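You operate a simulated robot arm through the tools that you are given. There is no shell and no other tool. Be economical: measure what you need, move in short steps, check, and stop when the job is done.

Carry out the task below with a simulated robot arm. There is one attempt and no reset: what you move stays moved.

TASK
Test the breaker at 15 mA, then at 30 mA.
Fine: slide it on first; one press at each. Dial to OFF after. Leave the breaker on if it tripped at 30, off if the display says HELD.

Only the result counts: the job must be done as asked and must still hold three seconds after the hand-in. Knocking over, shifting, dropping, spilling or breaking anything else fails it.

THE ROBOT
A 7-joint arm with a two-finger parallel gripper, fixed in place. Base frame: the origin is at the foot of the arm, x ahead of it, y to its left, z up. Lengths are in mm, angles in rad, forces in N, time in s.
With the tool pointing down near the work surface it reaches from about 220 to 680 mm from the base axis. Its first joint turns from -1.152 to 1.152 rad. Payload 2.4 kg.
The tool frame sits at the grasp point between the pads (the TCP): z along the fingers, y along the line on which they close. The tips reach 30 mm beyond it. Largest opening 94 mm; finger width 28, thickness 10; the body of the gripper, 50 by 96 mm, starts 55 mm behind the TCP.
Orientation is that of the tool frame in the base frame, as [roll, pitch, yaw] about the fixed x, y, z axes, in that order (R = Rz(yaw) Ry(pitch) Rx(roll)). With the fingers straight down and closing along the base's y, the tool's x points along the base's -x, its y along +y and its z along -z.

THE INTERFACE
- The arm moves only by the tool send_rows. Its argument "series" is a list of rows, each a list of 7 numbers: the shift along the tool's x, y, z in mm, then the turn, a rotation vector about the tool's x, y, z in rad, then the finger opening in mm, from 0 to 94. In form: [[x, y, z, rx, ry, rz, jaw], ...]. A call has 1 to 12 rows; each row is the pose to reach, as a shift and turn from the pose commanded when the call began, along the tool's axes at that moment. A row lasts 0.2 s, in which the tool goes at most 50 mm and 0.15 rad; a call with a longer step from one row to the next is refused whole, and so is a gripper value outside its range. Where a pose cannot be reached the arm comes as near as it can. A force on the tool above 60 N (or 10 N above the force at the start of the call, whichever is more), or a blocked arm, ends the call early, and 0.2 s more pass. The fingers move at their own pace (about 153 mm/s each) and stop on an object; they squeeze with about 32 N. The grip force told is the motor's: it shows also when the fingers shut on nothing. Time passes only in rows, and 0.2 s behind the last, so rows that repeat a pose let the fingers close. It gives the time, the measured TCP pose, the force on the tool (base axes), the opening and the grip force at its end, in the units of the frame above (readings bear some noise), with the torque about the TCP (base axes, N m) and any sound that the robot's microphone picked up.
- Cameras (640 x 400 px; columns grow to the right, rows downward): "scene" is fixed at [58.6, 469.3, 1482.2]; the picture's right is [-0.67, -0.74, 0.00], its down [-0.26, 0.23, -0.94] and it looks along [0.70, -0.63, -0.35] (base axes); focal length 316 px, centre (320, 200). "wrist" rides on the gripper at [76, 14, -103] in the tool frame; the picture's right is [-0.18, 0.98, 0.00], its down [-0.75, -0.14, -0.64] and it looks along [-0.63, -0.12, 0.77] (tool axes); focal length 243 px, centre (320, 200). There is no depth. A picture from a camera that has moved, and an enlarged one, comes with that camera's place and axes in the base frame and with its lens. The place of the scene camera against the robot may be out by one fixed shift of up to 25 mm in any direction.
- grab_frame(camera): a new picture of that camera. It takes no simulated time.
- inspect(camera, box): a new picture of the part [left, top, right, bottom] of that camera's present view, enlarged. It takes no simulated time.
- hand_in(): hands the job in; it is judged then, once.

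Go step by step. Nothing tells you positions but the pictures and the camera data: compare them with the known pose of the tool, close in by small moves and look again before you grip or let go. The budget is 120 turns and 68 pictures, counting those below and the enlarged ones. Unless the task says otherwise, let go and move clear before handing in, and close with one line.

The tools are called after "Emit:" as a command line: name --pt "numbers of a row" for each row, then --argument value for the rest, lists and objects as JSON in quotes. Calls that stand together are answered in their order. send_rows: Moves the arm, as the interface text tells. Its arguments: {"type":"object","properties":{"series":{"type":"array"}},"required":["series"]} The other tools are called the same way: grab_frame (camera) takes a picture; inspect (camera, box) takes an enlarged picture of a part of a camera's view; hand_in () hands the job in.

At the start:

```text
time: 0.0
eef_pos: [378.7, -115.9, 1263.5]
tcp_rot: [3.142, 0.0, 3.14]
contact_force: [-0.4, 0.3, 1.1]
moment: [-0.03, 0.04, -0.04]
width: 94.1
gripper_force: 0.0
```

scene: 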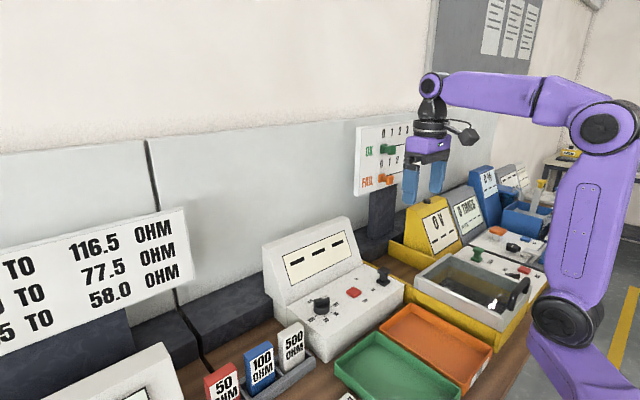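
wrist: 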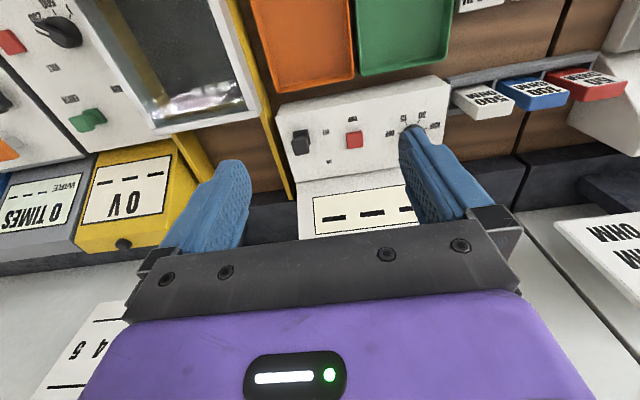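

I see a white tester with a display, a dial, a red button and a black lever. I'll look at it closer up.

Emit:
inspect --camera "scene" --box '[250, 200, 430, 370]'

Emit:
inspect --camera "wrist" --box '[260, 60, 480, 240]'

Emit:
inspect --camera "scene" --box '[380, 150, 560, 310]'

```text
2.35 times, centred on (340, 285) of scene
camera zoom: at [58.6, 469.3, 1482.2], right [-0.67, -0.74, 0.0], down [-0.26, 0.23, -0.94], along [0.7, -0.63, -0.35], focal length 744 px, centre (273, 0)
```

zoom: 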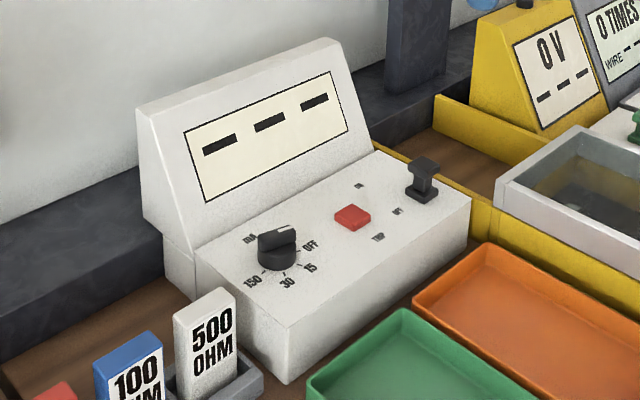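

```text
2.22 times, centred on (370, 150) of wrist
camera zoom: at [302.6, -100.5, 1367.0], right [0.18, 0.98, 0.0], down [0.75, -0.14, 0.64], along [0.63, -0.12, -0.77], focal length 539 px, centre (209, 311)
```

zoom: 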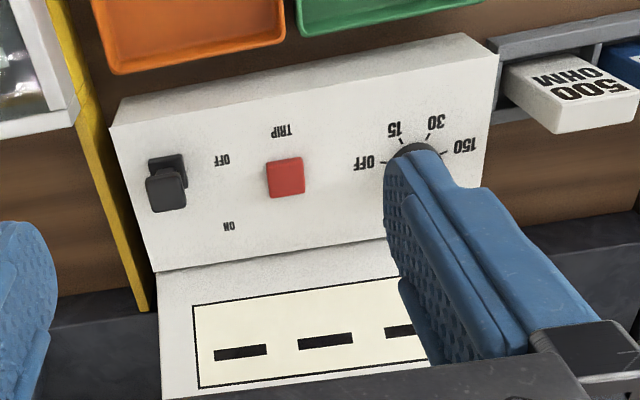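

```text
2.50 times, centred on (470, 230) of scene
camera zoom: at [58.6, 469.3, 1482.2], right [-0.67, -0.74, 0.0], down [-0.26, 0.23, -0.94], along [0.7, -0.63, -0.35], focal length 790 px, centre (-55, 125)
```

zoom: 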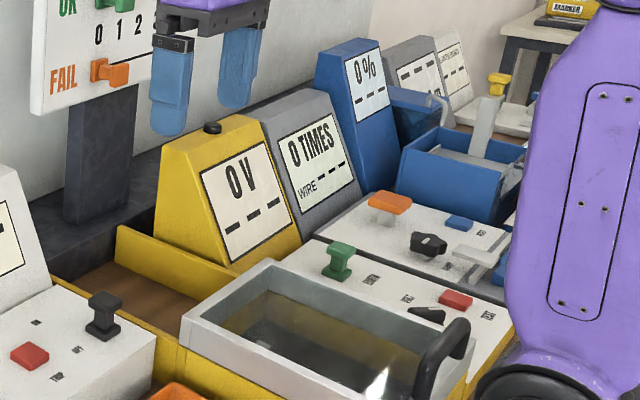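

The breaker tester's dial reads OFF/15/30/150, with a red TRIP button and a slider on the OFF side; ON is further from the robot. I put the button near (528, -75, 925). I'll move closer for a better measurement.

Emit:
send_rows --pt "-15 12 35 0 0 0 94" --pt "-30 24 70 0 0 0 94" --pt "-45 36 105 0 0 0 94" --pt "-51 41 123 0 0 0 94" --pt "-51 41 123 0 0 0 94"

Emit:
grab_frame --camera "wrist"

```text
time: 1.2
eef_pos: [429.1, -76.0, 1140.8]
tcp_rot: [3.141, -0.001, -3.14]
contact_force: [0.3, 0.5, 0.0]
moment: [0.02, 0.01, -0.03]
width: 94.0
gripper_force: 0.1
```

```text
62 pictures are left
camera wrist: at [353.8, -59.7, 1243.5], right [0.18, 0.98, 0.0], down [0.75, -0.14, 0.64], along [0.63, -0.12, -0.77], focal length 243 px, centre (320, 200)
```

wrist: 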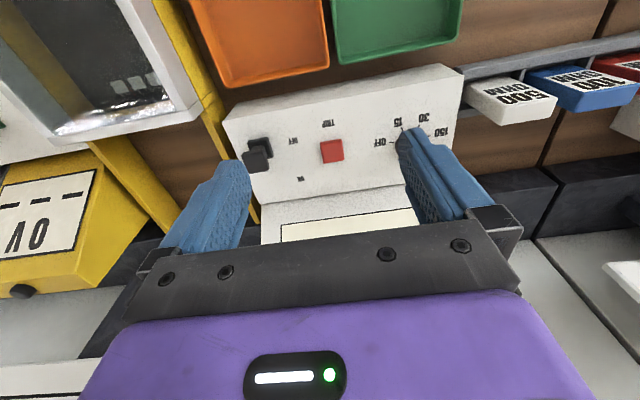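

The panel is square to the base. By rough estimate the lever is at (511, -184), the button at (534, -74) and the dial at (538, 31), with the top near z 905. I'll move closer and sideways to firm up the depth.

Emit:
send_rows --pt "-15 -25 33 0 0 0 94" --pt "-30 -50 66 0 0 0 94" --pt "-41 -74 100 0 0 0 94" --pt "-41 -74 100 0 0 0 94"

Emit:
grab_frame --camera "wrist"

Emit:
grab_frame --camera "scene"

```text
time: 2.2
eef_pos: [469.6, -148.2, 1040.3]
tcp_rot: [3.141, 0.001, -3.141]
contact_force: [-0.4, 0.4, -0.8]
moment: [-0.01, -0.02, 0.03]
width: 94.0
gripper_force: 0.0
```

```text
61 pictures are left
camera wrist: at [394.2, -133.7, 1143.6], right [0.18, 0.98, 0.0], down [0.75, -0.14, 0.64], along [0.63, -0.12, -0.77], focal length 243 px, centre (320, 200)
```

wrist: 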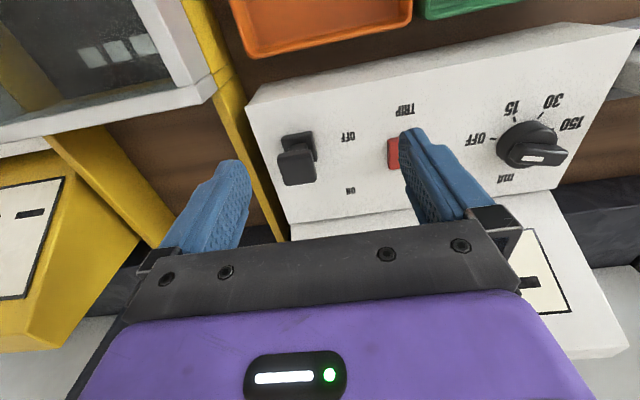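

```text
60 pictures are left
```

scene: 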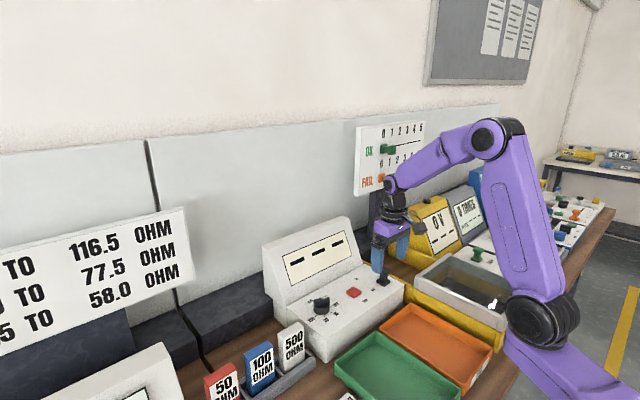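

The dial is now visible. I'll zoom in on the dial and on the lever.

Emit:
inspect --camera "wrist" --box '[440, 60, 620, 220]'

Emit:
inspect --camera "wrist" --box '[240, 70, 420, 230]'

Emit:
inspect --camera "scene" --box '[290, 260, 410, 340]'

```text
2.50 times, centred on (530, 140) of wrist
camera zoom: at [394.2, -133.7, 1143.6], right [0.18, 0.98, 0.0], down [0.75, -0.14, 0.64], along [0.63, -0.12, -0.77], focal length 606 px, centre (-205, 350)
```

zoom: 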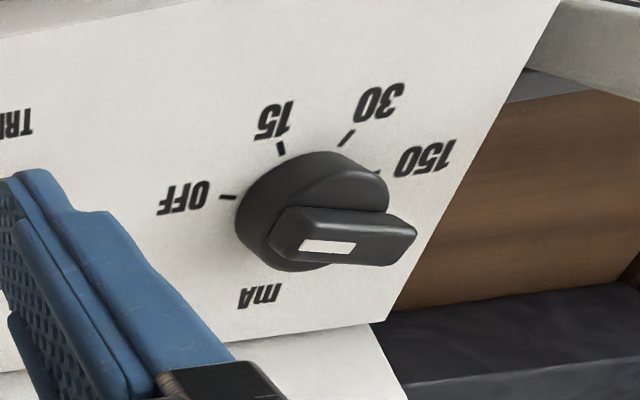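

```text
2.50 times, centred on (330, 150) of wrist
camera zoom: at [394.2, -133.7, 1143.6], right [0.18, 0.98, 0.0], down [0.75, -0.14, 0.64], along [0.63, -0.12, -0.77], focal length 606 px, centre (295, 325)
```

zoom: 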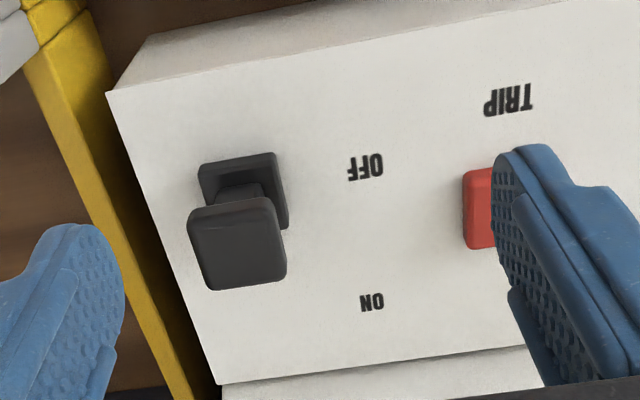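

```text
5.00 times, centred on (350, 300) of scene
camera zoom: at [58.6, 469.2, 1482.2], right [-0.67, -0.74, 0.0], down [-0.26, 0.23, -0.94], along [0.7, -0.63, -0.35], focal length 1580 px, centre (170, -300)
```

zoom: 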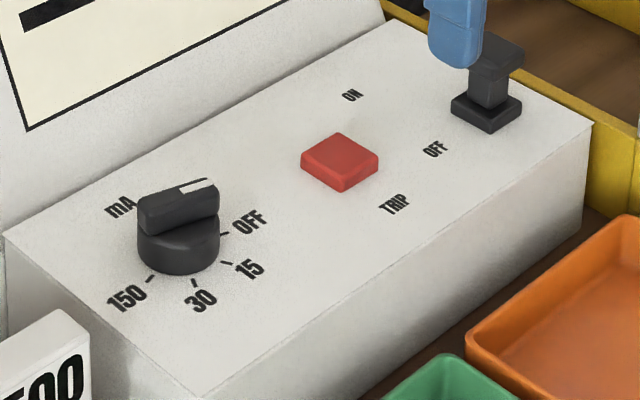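

By triangulation the panel top is at z≈925, the lever at (501, -173) with its cap near z 968, and the dial centre near (536, 38). The dial stops are about 50° apart. I'll hover above the lever next.

Emit:
send_rows --pt "-15 -12 15 0 0 0 60" --pt "-30 -24 30 0 0 0 60" --pt "-30 -24 30 0 0 0 60"

Emit:
grab_frame --camera "wrist"

Emit:
inspect --camera "scene" --box '[290, 200, 430, 320]'

```text
time: 3.0
eef_pos: [500.1, -172.1, 1010.9]
tcp_rot: [3.141, 0.0, 3.141]
contact_force: [0.8, -1.1, 0.0]
moment: [0.02, -0.04, 0.02]
width: 60.2
gripper_force: 0.0
```

```text
56 pictures are left
camera wrist: at [424.6, -157.6, 1113.9], right [0.18, 0.98, 0.0], down [0.75, -0.14, 0.64], along [0.63, -0.12, -0.77], focal length 243 px, centre (320, 200)
```

wrist: 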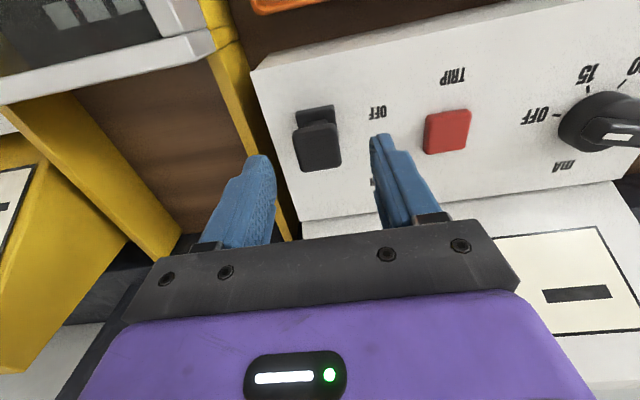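

```text
3.33 times, centred on (360, 260) of scene
camera zoom: at [58.6, 469.2, 1482.2], right [-0.67, -0.74, 0.0], down [-0.26, 0.23, -0.94], along [0.7, -0.63, -0.35], focal length 1053 px, centre (187, 0)
```

zoom: 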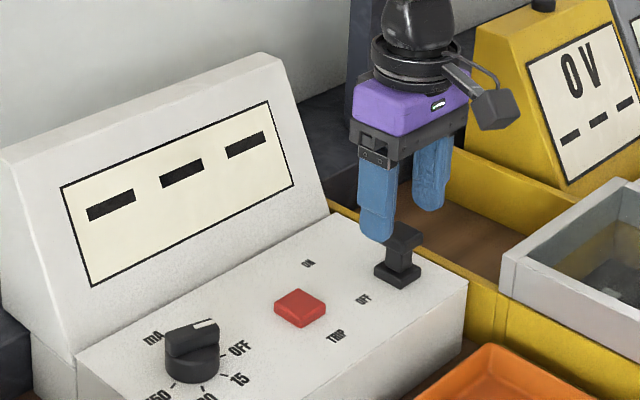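

The second view agrees on the lever cap: (502, -173), top near z 968. I'll descend over it.

Emit:
send_rows --pt "-1 0 15 0 0 0 60" --pt "-1 0 30 0 0 0 60" --pt "-1 0 40 0 0 0 60" --pt "-1 0 40 0 0 0 60"

Emit:
grab_frame --camera "wrist"

Emit:
inspect --camera "scene" --box '[330, 220, 430, 300]'

```text
time: 4.0
eef_pos: [501.1, -172.1, 970.1]
tcp_rot: [3.141, 0.001, -3.14]
contact_force: [0.3, 0.0, 0.1]
moment: [0.0, -0.04, 0.0]
width: 60.0
gripper_force: 0.1
```

```text
54 pictures are left
camera wrist: at [425.5, -157.7, 1074.1], right [0.18, 0.98, 0.0], down [0.75, -0.14, 0.64], along [0.63, -0.12, -0.77], focal length 243 px, centre (320, 200)
```

wrist: 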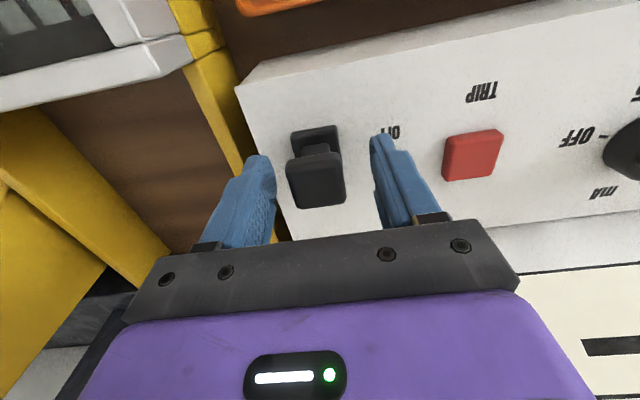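

```text
5.00 times, centred on (380, 260) of scene
camera zoom: at [58.6, 469.3, 1482.2], right [-0.67, -0.74, 0.0], down [-0.26, 0.23, -0.94], along [0.7, -0.63, -0.35], focal length 1580 px, centre (20, -100)
```

zoom: 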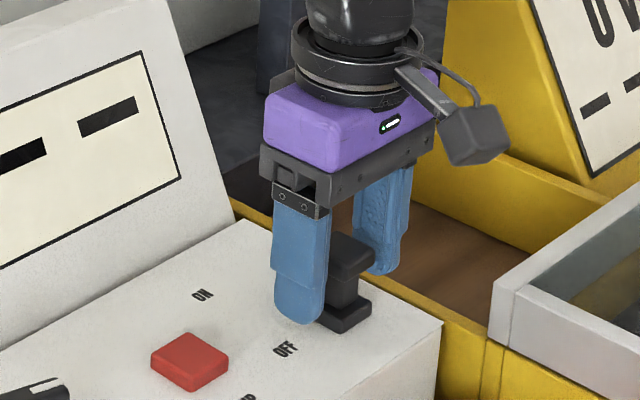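

The lever cap sits between the fingers. I'll close on it and check.

Emit:
send_rows --pt "0 0 0 0 0 0 30" --pt "0 0 0 0 0 0 20" --pt "0 0 0 0 0 0 20"

```text
time: 4.8
eef_pos: [502.2, -175.3, 971.2]
tcp_rot: [-3.14, 0.0, 3.139]
contact_force: [0.3, -12.5, -6.4]
moment: [-0.17, -0.56, 0.19]
width: 34.3
gripper_force: 45.3
```

It's gripped at 34 mm, with the cap about 3 mm further to -y than I thought. I'll slide it toward ON (+x) in steps.

Emit:
send_rows --pt "-4 -3 0 0 0 0 20" --pt "-12 -3 0 0 0 0 20" --pt "-20 -3 0 0 0 0 20" --pt "-28 -3 0 0 0 0 20" --pt "-36 -3 0 0 0 0 20"

Emit:
grab_frame --camera "scene"

```text
time: 6.0
eef_pos: [537.0, -174.5, 970.6]
tcp_rot: [3.141, 0.001, -3.141]
contact_force: [-1.6, 4.0, 9.6]
moment: [0.28, 0.6, -0.38]
width: 34.4
gripper_force: 44.6
```

```text
52 pictures are left
```

scene: 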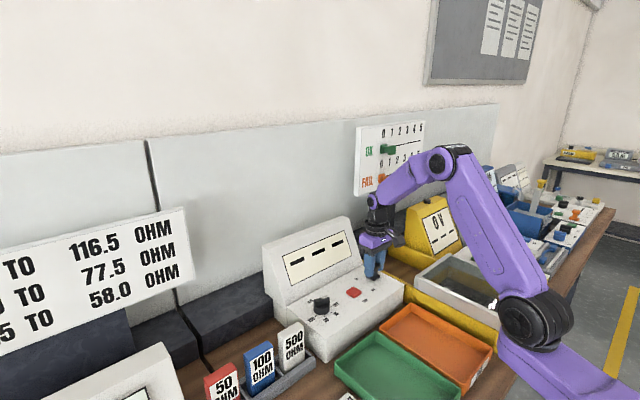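

The lever slides freely. I'll keep going in small steps toward the stop.

Emit:
send_rows --pt "-5 0 0 0 0 0 20" --pt "-10 0 0 0 0 0 20" --pt "-15 0 0 0 0 0 20" --pt "-20 0 0 0 0 0 20" --pt "-25 0 0 0 0 0 20" --pt "-30 0 0 0 0 0 20"

Emit:
inspect --camera "scene" --box '[280, 200, 420, 320]'

Emit:
grab_frame --camera "wrist"

```text
time: 7.4
eef_pos: [561.9, -175.3, 968.6]
tcp_rot: [3.137, -0.019, 3.14]
contact_force: [-33.3, 12.7, -0.2]
moment: [-0.04, -0.27, -0.06]
width: 34.4
gripper_force: 45.4
```

```text
3.33 times, centred on (350, 260) of scene
camera zoom: at [57.6, 469.6, 1482.1], right [-0.67, -0.74, 0.0], down [-0.26, 0.23, -0.94], along [0.7, -0.63, -0.35], focal length 1053 px, centre (220, 0)
```

zoom: 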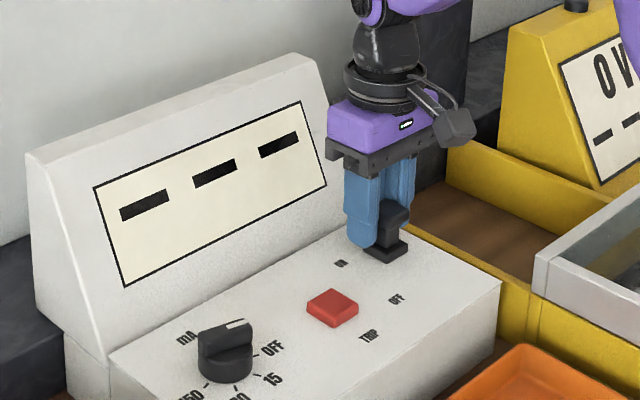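

```text
50 pictures are left
camera wrist: at [488.2, -159.9, 1073.3], right [0.18, 0.98, 0.0], down [0.77, -0.14, 0.63], along [0.62, -0.11, -0.78], focal length 243 px, centre (320, 200)
```

wrist: 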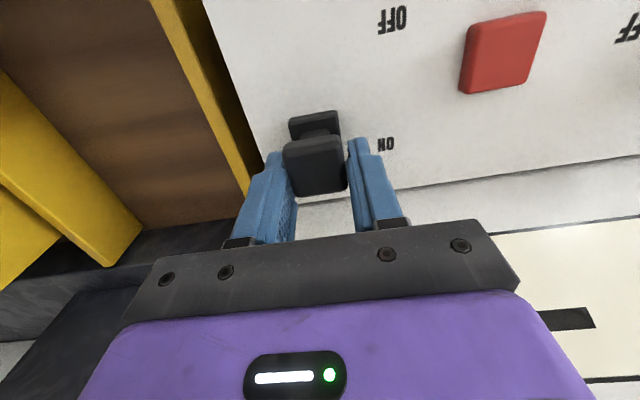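

The lever hit its stop at x≈562, level with ON. I'll ease the load, release and rise.

Emit:
send_rows --pt "3 0 0 0 0 0 20" --pt "3 0 0 0 0 0 60" --pt "3 0 0 0 0 0 60" --pt "3 0 -25 0 0 0 60" --pt "3 0 -60 0 0 0 60" --pt "3 0 -60 0 0 0 60"

Emit:
grab_frame --camera "wrist"

Emit:
inspect --camera "scene" --box '[280, 200, 420, 320]'

```text
time: 8.8
eef_pos: [563.2, -176.3, 1030.5]
tcp_rot: [3.14, 0.001, 3.141]
contact_force: [0.5, 0.6, 0.2]
moment: [-0.03, -0.02, 0.04]
width: 60.0
gripper_force: 0.0
```

```text
49 pictures are left
camera wrist: at [488.1, -160.2, 1134.0], right [0.18, 0.98, 0.0], down [0.75, -0.14, 0.64], along [0.63, -0.12, -0.77], focal length 243 px, centre (320, 200)
```

wrist: 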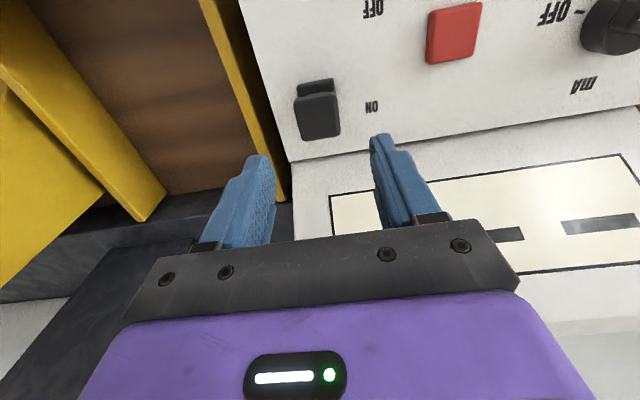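

```text
3.33 times, centred on (350, 260) of scene
camera zoom: at [58.6, 469.3, 1482.2], right [-0.67, -0.74, 0.0], down [-0.26, 0.23, -0.94], along [0.7, -0.63, -0.35], focal length 1053 px, centre (220, 0)
```

zoom: 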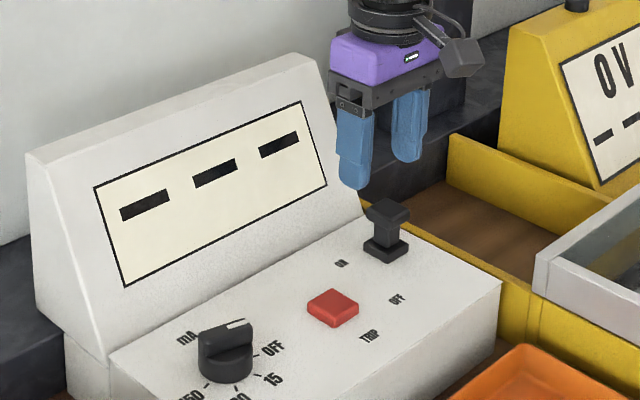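

The lever is at ON. Next I'll move over the dial and turn the tool about 75° so the fingers close across the knob's bar.

Emit:
send_rows --pt "2.7 21.4 -3 0 0 -0.131 50" --pt "5.4 42.8 -6 0 0 -0.262 50" --pt "8.1 64.2 -9 0 0 -0.393 50" --pt "10.8 85.6 -12 0 0 -0.524 50" --pt "13.5 107 -15 0 0 -0.655 50" --pt "16.2 128.4 -15 0 0 -0.785 50" --pt "18.9 149.8 -15 0 0 -0.916 50" --pt "21.6 171.2 -15 0 0 -1.047 50" --pt "24.3 192.6 -15 0 0 -1.178 50" --pt "27 214 -15 0 0 -1.309 50" --pt "27 214 -15 0 0 -1.309 50"

Emit:
grab_frame --camera "wrist"

Emit:
inspect --camera "scene" --box '[250, 200, 430, 340]'

```text
time: 11.2
eef_pos: [538.2, 37.9, 1046.6]
tcp_rot: [-3.141, 0.001, -1.831]
contact_force: [-0.4, 0.5, 0.6]
moment: [0.04, 0.02, -0.03]
width: 50.3
gripper_force: 0.1
```

```text
47 pictures are left
camera wrist: at [504.5, -30.7, 1149.7], right [-0.9, 0.43, 0.0], down [0.33, 0.69, 0.64], along [0.28, 0.58, -0.77], focal length 243 px, centre (320, 200)
```

wrist: 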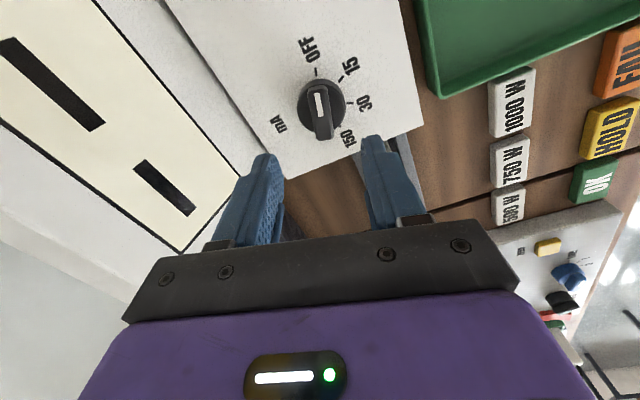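

```text
2.86 times, centred on (340, 270) of scene
camera zoom: at [58.6, 469.3, 1482.2], right [-0.67, -0.74, 0.0], down [-0.26, 0.23, -0.94], along [0.7, -0.63, -0.35], focal length 903 px, centre (263, 0)
```

zoom: 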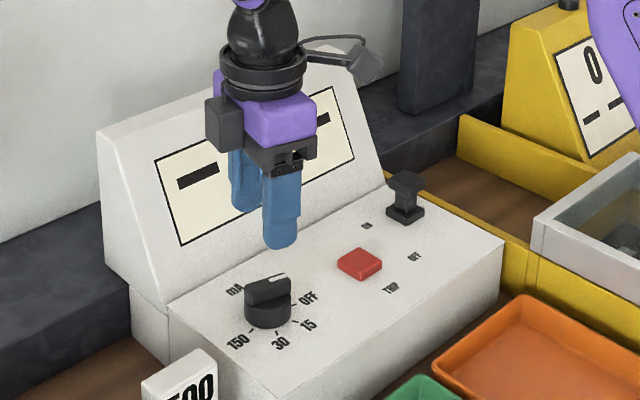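

Emit:
inspect --camera "wrist" --box '[260, 30, 400, 150]'

```text
3.33 times, centred on (330, 90) of wrist
camera zoom: at [504.5, -30.7, 1149.7], right [-0.9, 0.43, 0.0], down [0.33, 0.69, 0.64], along [0.28, 0.58, -0.77], focal length 809 px, centre (287, 567)
```

zoom: 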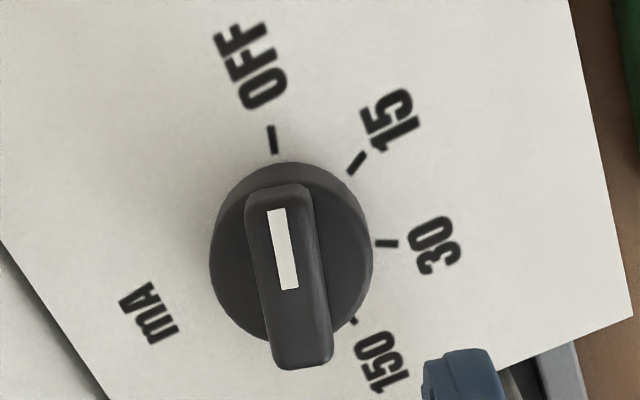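

The knob bar is about 46 × 16 mm, nearly lined up with the tool, and 3 mm off centre. The dial stops are about 48° apart. I'll correct and descend around the bar.

Emit:
send_rows --pt "3 1 15 0 0 0.05 40" --pt "3 1 35 0 0 0.05 40" --pt "3 1 55 0 0 0.05 40" --pt "3 1 68 0 0 0.05 40" --pt "3 1 68 0 0 0.05 40"

Emit:
inspect --camera "scene" --box '[280, 250, 380, 330]'

Emit:
grab_frame --camera "wrist"

```text
time: 12.4
eef_pos: [535.2, 35.1, 978.3]
tcp_rot: [3.141, 0.0, -1.882]
contact_force: [0.0, 0.5, 0.2]
moment: [0.01, 0.01, -0.01]
width: 40.0
gripper_force: 0.1
```

```text
5.00 times, centred on (330, 290) of scene
camera zoom: at [58.6, 469.3, 1482.2], right [-0.67, -0.74, 0.0], down [-0.26, 0.23, -0.94], along [0.7, -0.63, -0.35], focal length 1580 px, centre (270, -250)
```

zoom: 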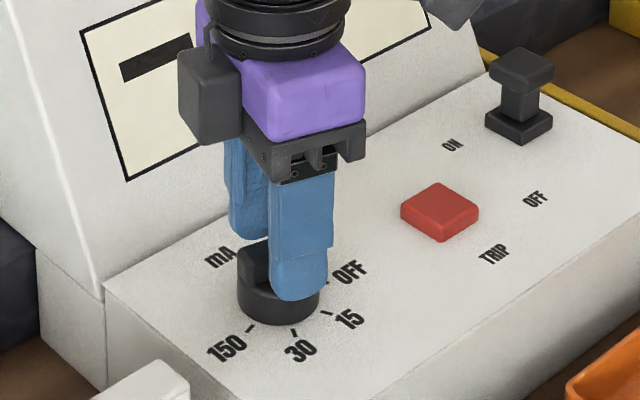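

```text
43 pictures are left
camera wrist: at [498.8, -31.2, 1081.2], right [-0.88, 0.48, 0.0], down [0.37, 0.67, 0.64], along [0.31, 0.56, -0.77], focal length 243 px, centre (320, 200)
```

wrist: 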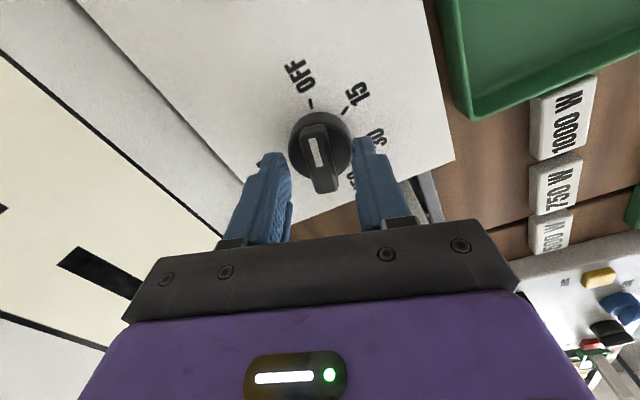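

The knob is centred and aligned between the fingers. I'll go down 6 mm and close on it.

Emit:
send_rows --pt "1 0 6 0 0 0 40" --pt "1 0 6 0 0 0 20" --pt "1 0 6 0 0 0 8" --pt "1 0 6 0 0 0 8"

Emit:
inspect --camera "wrist" --box '[250, 50, 410, 220]'

```text
time: 13.4
eef_pos: [534.2, 36.5, 974.7]
tcp_rot: [-3.139, 0.001, -1.882]
contact_force: [-14.4, 7.0, 47.9]
moment: [0.23, 0.74, -0.01]
width: 17.3
gripper_force: 8.4
```

```text
2.35 times, centred on (330, 135) of wrist
camera zoom: at [498.0, -31.1, 1077.9], right [-0.88, 0.48, 0.0], down [0.36, 0.67, 0.64], along [0.31, 0.57, -0.76], focal length 571 px, centre (296, 353)
```

zoom: 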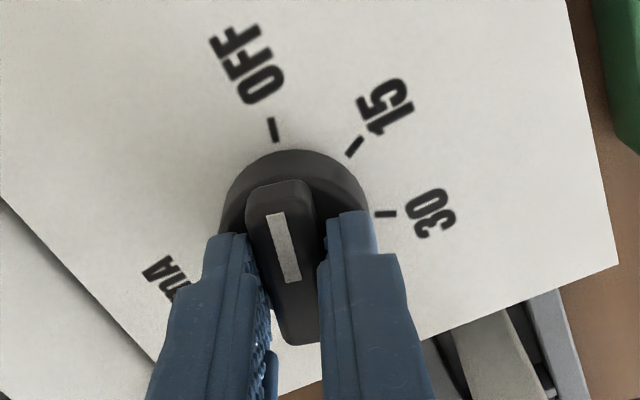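

The tips are pressing on the knob's disc (48 N upward). I'll raise 4 mm and re-close.

Emit:
send_rows --pt "0 0 -4 0 0 0 12" --pt "0 0 -4 0 0 0 5" --pt "0 0 -4 0 0 0 5"

Emit:
inspect --camera "wrist" --box '[250, 50, 410, 220]'

```text
time: 14.2
eef_pos: [535.6, 34.9, 974.3]
tcp_rot: [3.141, 0.001, -1.883]
contact_force: [1.3, 8.8, -4.1]
moment: [0.79, -0.5, 0.04]
width: 15.7
gripper_force: 44.9
```

```text
2.35 times, centred on (330, 135) of wrist
camera zoom: at [498.5, -31.4, 1078.2], right [-0.88, 0.48, 0.0], down [0.37, 0.67, 0.64], along [0.31, 0.56, -0.77], focal length 571 px, centre (296, 353)
```

zoom: 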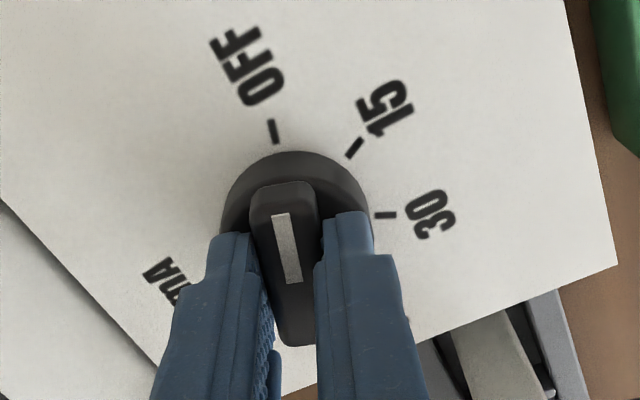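

The bar is gripped at 15.7 mm. I'll turn clockwise about 48° to 15.

Emit:
send_rows --pt "0 0 0 0 0 0.14 5" --pt "0 0 0 0 0 0.28 5" --pt "0 0 0 0 0 0.42 5" --pt "0 0 0 0 0 0.56 5" --pt "0 0 0 0 0 0.7 5" --pt "0 0 0 0 0 0.84 5" --pt "0 0 0 0 0 0.84 5"

Emit:
inspect --camera "wrist" --box '[250, 50, 410, 220]'

Emit:
inspect --camera "scene" --box '[250, 200, 400, 330]'

```text
time: 15.8
eef_pos: [534.6, 34.6, 974.7]
tcp_rot: [-3.141, -0.002, -2.725]
contact_force: [2.8, 12.4, -20.4]
moment: [0.52, -0.87, 0.01]
width: 16.0
gripper_force: 45.6
```

```text
2.35 times, centred on (330, 135) of wrist
camera zoom: at [460.5, 18.6, 1078.4], right [-0.23, 0.97, 0.0], down [0.75, 0.18, 0.64], along [0.62, 0.15, -0.77], focal length 571 px, centre (296, 353)
```

zoom: 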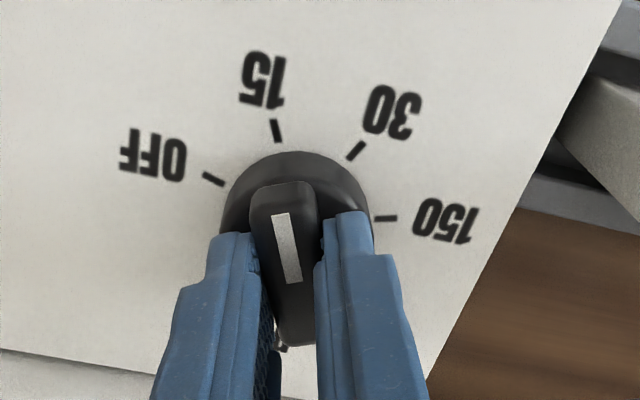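

```text
3.08 times, centred on (325, 265) of scene
camera zoom: at [59.0, 469.6, 1482.0], right [-0.67, -0.74, 0.0], down [-0.26, 0.23, -0.94], along [0.7, -0.63, -0.35], focal length 972 px, centre (305, 0)
```

zoom: 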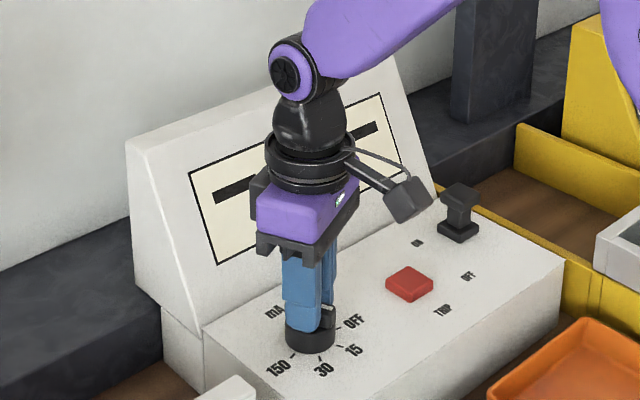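

The pointer now lines up with the 15 tick exactly as it did with OFF. I'll release and rise.

Emit:
send_rows --pt "0 0 0 0 0 0 40" --pt "0 0 0 0 0 0 40" --pt "0 0 -25 0 0 0 40" --pt "0 0 -60 0 0 0 40" --pt "0 0 -60 0 0 0 40"

Emit:
grab_frame --camera "wrist"

Emit:
inspect --camera "scene" --box '[250, 200, 400, 330]'

```text
time: 17.0
eef_pos: [536.6, 32.9, 1036.6]
tcp_rot: [3.141, 0.0, -2.722]
contact_force: [0.4, -0.4, -0.1]
moment: [-0.02, 0.0, -0.01]
width: 39.9
gripper_force: 0.1
```

```text
38 pictures are left
camera wrist: at [460.4, 17.1, 1139.6], right [-0.23, 0.97, 0.0], down [0.75, 0.18, 0.64], along [0.62, 0.15, -0.77], focal length 243 px, centre (320, 200)
```

wrist: 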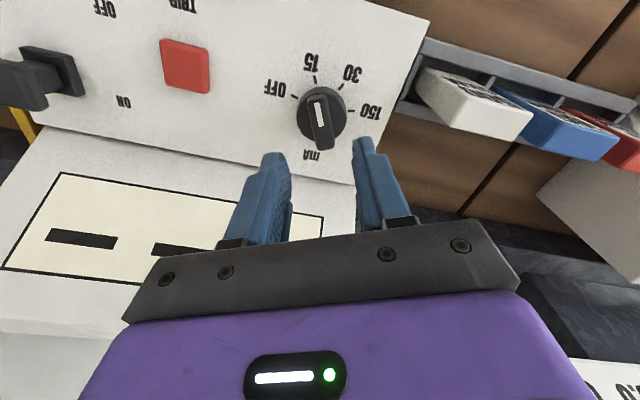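

```text
3.08 times, centred on (325, 265) of scene
camera zoom: at [58.6, 469.3, 1482.2], right [-0.67, -0.74, 0.0], down [-0.26, 0.23, -0.94], along [0.7, -0.63, -0.35], focal length 972 px, centre (305, 0)
```

zoom: 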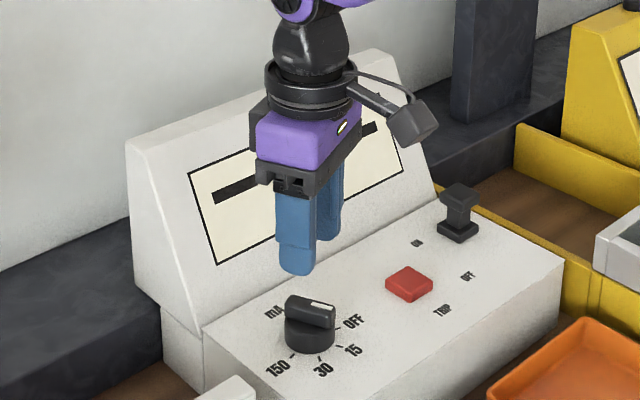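

The dial is at 15. I put the button at (523.5, -74.5), top near z 933. I'll close the fingers and move above it.

Emit:
send_rows --pt "14 -23 0 0 0 0.1 0" --pt "28 -46 0 0 0 0.21 0" --pt "42 -70 0 0 0 0.31 0" --pt "55.6 -92.8 15 0 0 0.42 0" --pt "55.6 -92.8 36 0 0 0.42 0" --pt "55.6 -92.8 36 0 0 0.42 0"

Emit:
grab_frame --camera "wrist"

Emit:
inspect --camera "scene" --box '[290, 220, 410, 320]'

```text
time: 18.4
eef_pos: [521.1, -73.1, 999.2]
tcp_rot: [3.141, -0.002, 3.14]
contact_force: [-0.4, 0.1, 0.1]
moment: [0.01, 0.02, 0.02]
width: 0.1
gripper_force: 32.7
```

```text
36 pictures are left
camera wrist: at [446.0, -57.3, 1102.8], right [0.19, 0.98, 0.0], down [0.75, -0.14, 0.64], along [0.63, -0.12, -0.77], focal length 243 px, centre (320, 200)
```

wrist: 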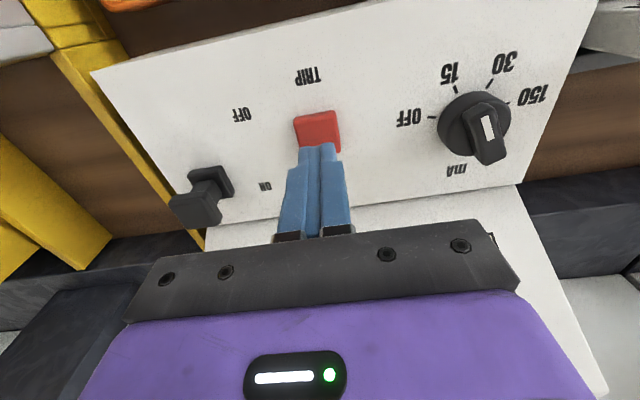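

```text
4.00 times, centred on (350, 270) of scene
camera zoom: at [58.6, 469.2, 1482.2], right [-0.67, -0.74, 0.0], down [-0.26, 0.23, -0.94], along [0.7, -0.63, -0.35], focal length 1264 px, centre (200, -80)
```

zoom: 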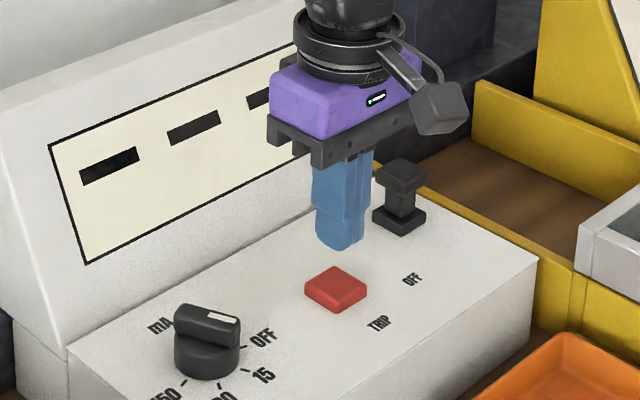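

The closed fingers are right above the button. I'll lower to just above it.

Emit:
send_rows --pt "0 0 14 0 0 0 0" --pt "0 0 28 0 0 0 0" --pt "0 0 31 0 0 0 0"

Emit:
inspect --camera "scene" --box '[310, 250, 390, 310]'

```text
time: 19.2
eef_pos: [521.8, -72.1, 967.9]
tcp_rot: [-3.14, 0.0, 3.14]
contact_force: [0.2, 0.3, 0.7]
moment: [-0.02, 0.02, -0.01]
width: 0.1
gripper_force: 32.1
```

```text
6.67 times, centred on (350, 280) of scene
camera zoom: at [58.6, 469.3, 1482.2], right [-0.67, -0.74, 0.0], down [-0.26, 0.23, -0.94], along [0.7, -0.63, -0.35], focal length 2106 px, centre (120, -333)
```

zoom: 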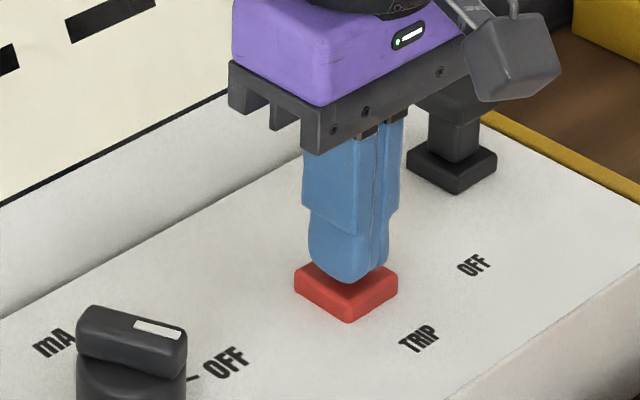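

The tips are just above the button. I'll press slowly down until something happens.

Emit:
send_rows --pt "0 0 1.5 0 0 0 0" --pt "0 0 3 0 0 0 0" --pt "0 0 4.5 0 0 0 0" --pt "0 0 6 0 0 0 0"

Emit:
inspect --camera "scene" --box '[260, 210, 400, 310]'

```text
time: 20.2
eef_pos: [521.4, -73.0, 963.2]
tcp_rot: [-3.141, 0.003, 3.141]
contact_force: [0.8, 0.9, 2.5]
moment: [0.0, -0.04, 0.0]
width: 0.0
gripper_force: 31.7
heard: click
```

```text
4.00 times, centred on (330, 260) of scene
camera zoom: at [58.6, 469.3, 1482.2], right [-0.67, -0.74, 0.0], down [-0.26, 0.23, -0.94], along [0.7, -0.63, -0.35], focal length 1264 px, centre (280, -40)
```

zoom: 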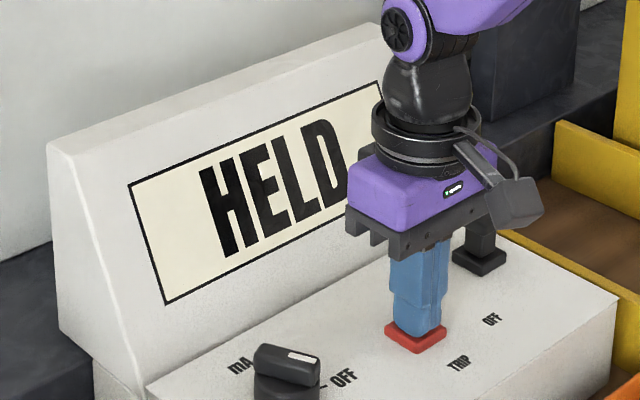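

A click, and the display reads HELD at 15 mA. I'll lift off and go back over the dial.

Emit:
send_rows --pt "0 0 -20 0 0 0 0" --pt "0 0 -60 0 0 0 0" --pt "-3.5 27 -73 0 0 -0.1 40" --pt "-7 54 -73 0 0 -0.21 40" --pt "-10.5 81 -73 0 0 -0.31 40" --pt "-14.3 107.5 -73 0 0 -0.42 40" --pt "-14.3 107.5 -73 0 0 -0.42 40"

Emit:
grab_frame --camera "wrist"

Emit:
grab_frame --camera "scene"

```text
time: 21.8
eef_pos: [537.4, 34.3, 1035.3]
tcp_rot: [3.14, 0.0, -2.721]
contact_force: [0.2, -0.4, 0.0]
moment: [-0.01, -0.01, -0.01]
width: 40.0
gripper_force: 0.1
```

```text
32 pictures are left
camera wrist: at [462.4, 17.5, 1138.3], right [-0.23, 0.97, 0.0], down [0.75, 0.18, 0.64], along [0.62, 0.15, -0.77], focal length 243 px, centre (320, 200)
```

wrist: 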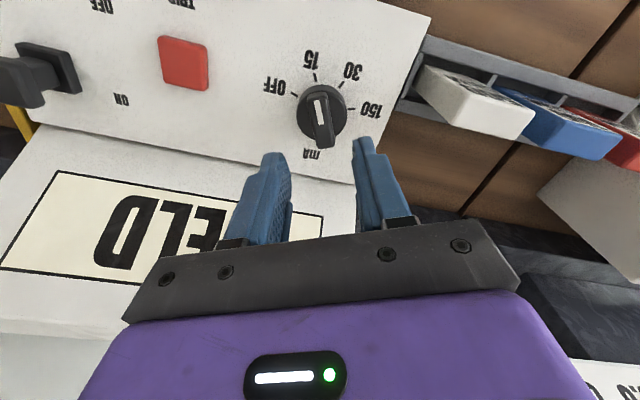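

```text
31 pictures are left
```

scene: 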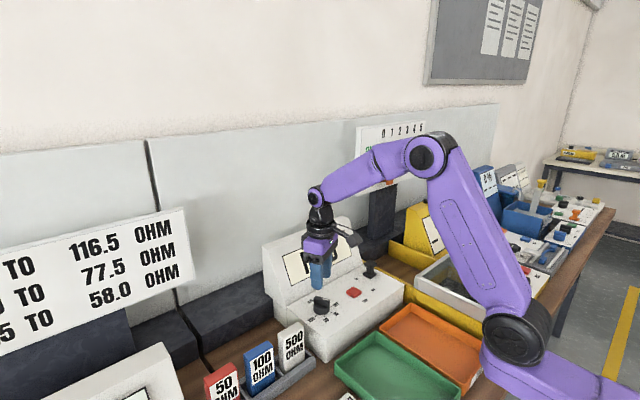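

The dial is still at 15. I'll descend onto the knob and close.

Emit:
send_rows --pt "2 1 20 0 0 0 40" --pt "2 1 45 0 0 0 40" --pt "2 1 60 0 0 0 40" --pt "2 1 60 0 0 0 25" --pt "2 1 60 0 0 0 5" --pt "2 1 60 0 0 0 5"

Emit:
inspect --camera "wrist" --box '[250, 50, 410, 220]'

```text
time: 23.2
eef_pos: [534.4, 34.7, 975.6]
tcp_rot: [3.141, -0.002, -2.722]
contact_force: [-2.1, 1.9, -4.1]
moment: [0.35, -0.58, 0.0]
width: 15.8
gripper_force: 44.7
```

```text
2.35 times, centred on (330, 135) of wrist
camera zoom: at [459.1, 17.9, 1079.1], right [-0.23, 0.97, 0.0], down [0.75, 0.18, 0.64], along [0.62, 0.15, -0.77], focal length 571 px, centre (296, 353)
```

zoom: 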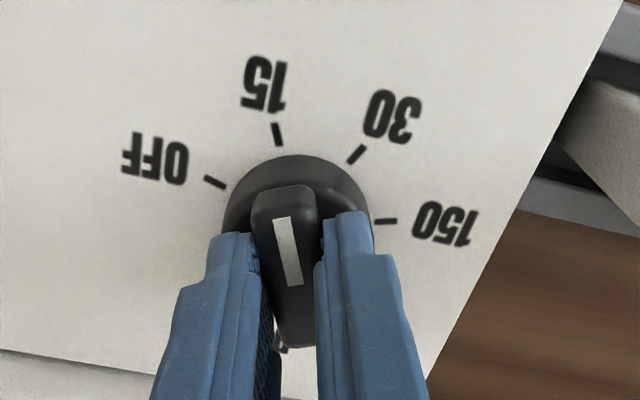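

It's gripped. I'll turn another 48° to 30.

Emit:
send_rows --pt "0 0 0 0 0 0.14 5" --pt "0 0 0 0 0 0.28 5" --pt "0 0 0 0 0 0.42 5" --pt "0 0 0 0 0 0.56 5" --pt "0 0 0 0 0 0.7 5" --pt "0 0 0 0 0 0.84 5" --pt "0 0 0 0 0 0.84 5"

Emit:
inspect --camera "wrist" --box '[250, 50, 410, 220]'

```text
time: 24.8
eef_pos: [533.9, 35.6, 976.0]
tcp_rot: [-3.141, -0.002, 2.72]
contact_force: [-6.7, 7.3, 3.5]
moment: [0.46, 0.9, -0.05]
width: 15.7
gripper_force: 45.0
```

```text
2.35 times, centred on (330, 135) of wrist
camera zoom: at [471.0, 80.9, 1079.1], right [0.57, 0.82, 0.0], down [0.63, -0.44, 0.64], along [0.53, -0.37, -0.77], focal length 571 px, centre (296, 353)
```

zoom: 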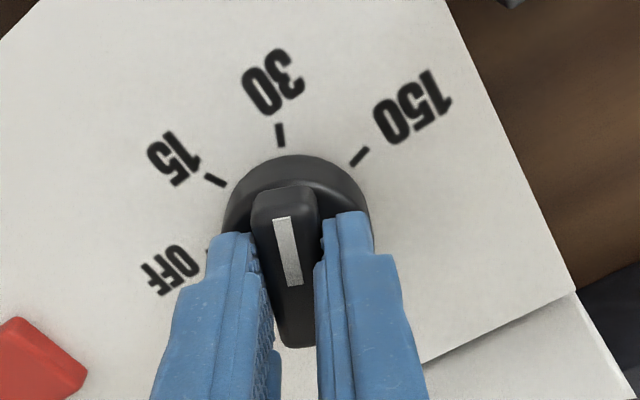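

The dial is at 30. I'll release, rise and go to the button.

Emit:
send_rows --pt "0 0 0 0 0 0 40" --pt "0 0 0 0 0 0 40" --pt "0 0 -25 0 0 0 40" --pt "0 0 -60 0 0 0 40" --pt "-8 -26 -62 0 0 -0.1 0" --pt "-16 -52 -62 0 0 -0.21 0" --pt "-25 -79 -62 0 0 -0.31 0" --pt "-33 -104.7 -50 0 0 -0.42 0" --pt "-33 -104.7 -24 0 0 -0.42 0" --pt "-33 -104.7 -24 0 0 -0.42 0"

Emit:
grab_frame --camera "wrist"

```text
time: 27.0
eef_pos: [520.9, -74.7, 998.0]
tcp_rot: [3.141, -0.001, 3.141]
contact_force: [0.3, 1.0, -0.6]
moment: [0.03, 0.0, -0.04]
width: 0.1
gripper_force: 31.9
```

```text
28 pictures are left
camera wrist: at [445.1, -58.9, 1102.2], right [0.18, 0.98, 0.0], down [0.75, -0.14, 0.64], along [0.63, -0.12, -0.77], focal length 243 px, centre (320, 200)
```

wrist: 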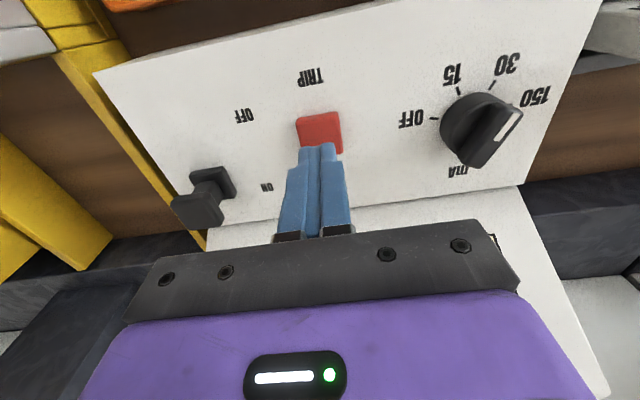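

The dial is at 30 and the breaker is still on. One press.

Emit:
send_rows --pt "0 0 14 0 0 0 0" --pt "0 0 28 0 0 0 0" --pt "0 0 31 0 0 0 0" --pt "0 0 33 0 0 0 0" --pt "0 0 34.5 0 0 0 0" --pt "0 0 36 0 0 0 0"

Emit:
inspect --camera "scene" --box '[260, 210, 400, 310]'

```text
time: 28.4
eef_pos: [521.6, -73.1, 964.3]
tcp_rot: [3.141, -0.001, -3.141]
contact_force: [0.5, 0.5, 0.9]
moment: [0.01, 0.02, 0.0]
width: 0.1
gripper_force: 32.2
```

```text
4.00 times, centred on (330, 260) of scene
camera zoom: at [58.6, 469.3, 1482.2], right [-0.67, -0.74, 0.0], down [-0.26, 0.23, -0.94], along [0.7, -0.63, -0.35], focal length 1264 px, centre (280, -40)
```

zoom: 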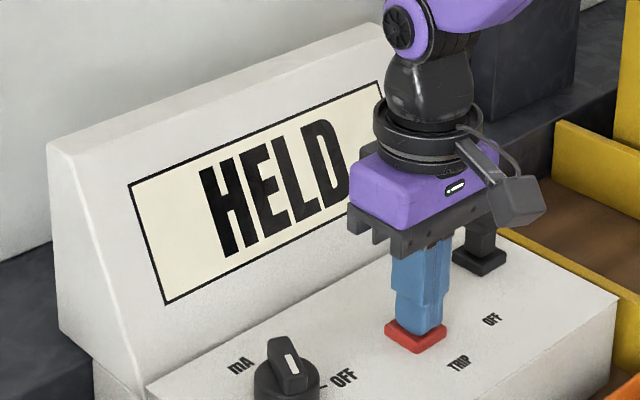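

No click yet, so that HELD is the old result. I'll carry on down the same stroke a little further.

Emit:
send_rows --pt "0 0 1 0 0 0 0" --pt "0 0 2 0 0 0 0"

Emit:
inspect --camera "scene" --box '[260, 210, 400, 310]'

```text
time: 29.0
eef_pos: [522.8, -73.9, 961.7]
tcp_rot: [-3.141, -0.001, 3.141]
contact_force: [1.3, 1.2, 2.0]
moment: [0.08, -0.03, 0.01]
width: 0.3
gripper_force: 32.2
heard: click
```

```text
4.00 times, centred on (330, 260) of scene
camera zoom: at [58.6, 469.3, 1482.2], right [-0.67, -0.74, 0.0], down [-0.26, 0.23, -0.94], along [0.7, -0.63, -0.35], focal length 1264 px, centre (280, -40)
```

zoom: 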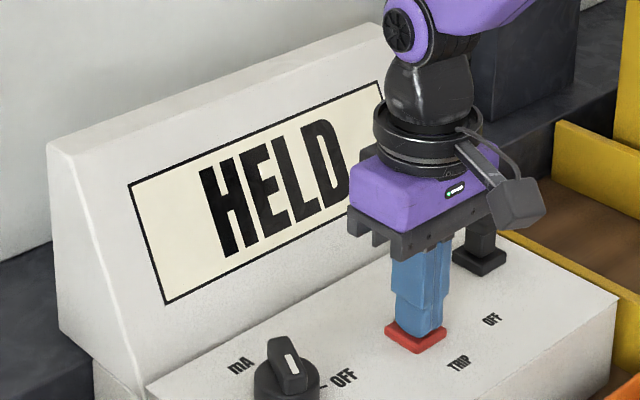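

Click, and the display still reads HELD. I'll lift off to check that it settles, heading for the dial.

Emit:
send_rows --pt "0 0 -20 0 0 0 0" --pt "0 0 -60 0 0 0 0" --pt "-3 27 -75 0 0 0.1 40" --pt "-6 54 -75 0 0 0.21 40" --pt "-9 82 -75 0 0 0.31 40" --pt "-12.4 109 -75 0 0 0.42 40" --pt "-12.4 109 -75 0 0 0.42 40"

Emit:
grab_frame --camera "wrist"

Emit:
inspect --camera "scene" --box '[250, 200, 420, 330]'

```text
time: 30.6
eef_pos: [533.8, 34.6, 1036.2]
tcp_rot: [3.141, 0.0, 2.72]
contact_force: [-0.3, -1.0, -0.2]
moment: [0.01, 0.03, -0.01]
width: 40.0
gripper_force: 0.0
```

```text
25 pictures are left
camera wrist: at [471.3, 80.9, 1139.8], right [0.57, 0.82, 0.0], down [0.63, -0.44, 0.64], along [0.53, -0.37, -0.77], focal length 243 px, centre (320, 200)
```

wrist: 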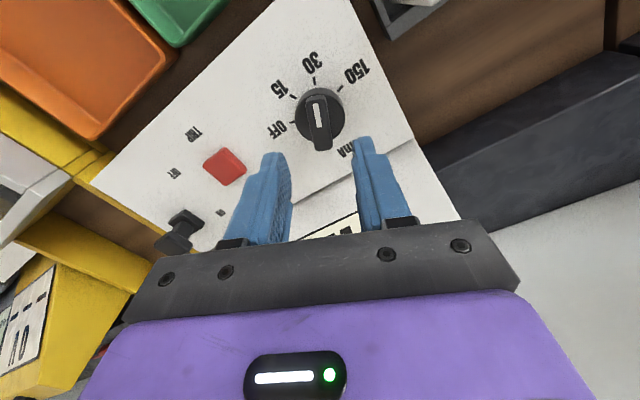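

```text
3.08 times, centred on (335, 265) of scene
camera zoom: at [58.6, 469.3, 1482.2], right [-0.67, -0.74, 0.0], down [-0.26, 0.23, -0.94], along [0.7, -0.63, -0.35], focal length 972 px, centre (274, 0)
```

zoom: 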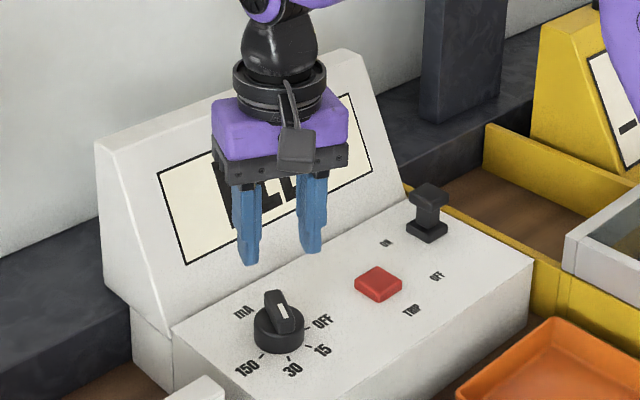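

The second result is HELD. The dial goes back to OFF next, so I'll grip the knob.

Emit:
send_rows --pt "0 0 20 0 0 0 40" --pt "0 0 45 0 0 0 40" --pt "0 0 61 0 0 0 40" --pt "0 0 61 0 0 0 25" --pt "0 0 61 0 0 0 5" --pt "0 0 61 0 0 0 5"

Emit:
inspect --camera "wrist" --box '[250, 50, 410, 220]'

```text
time: 32.0
eef_pos: [535.1, 35.9, 974.8]
tcp_rot: [-3.14, 0.0, 2.722]
contact_force: [-1.6, -2.2, -3.3]
moment: [-0.23, -0.59, -0.01]
width: 15.8
gripper_force: 45.1
```

```text
2.35 times, centred on (330, 135) of wrist
camera zoom: at [471.1, 80.7, 1078.6], right [0.57, 0.82, 0.0], down [0.63, -0.44, 0.64], along [0.53, -0.37, -0.77], focal length 571 px, centre (296, 353)
```

zoom: 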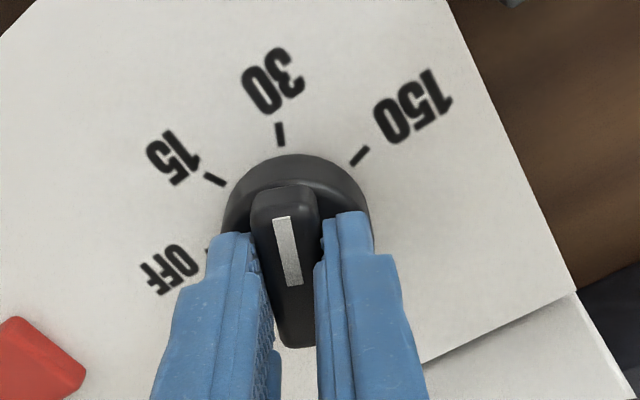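

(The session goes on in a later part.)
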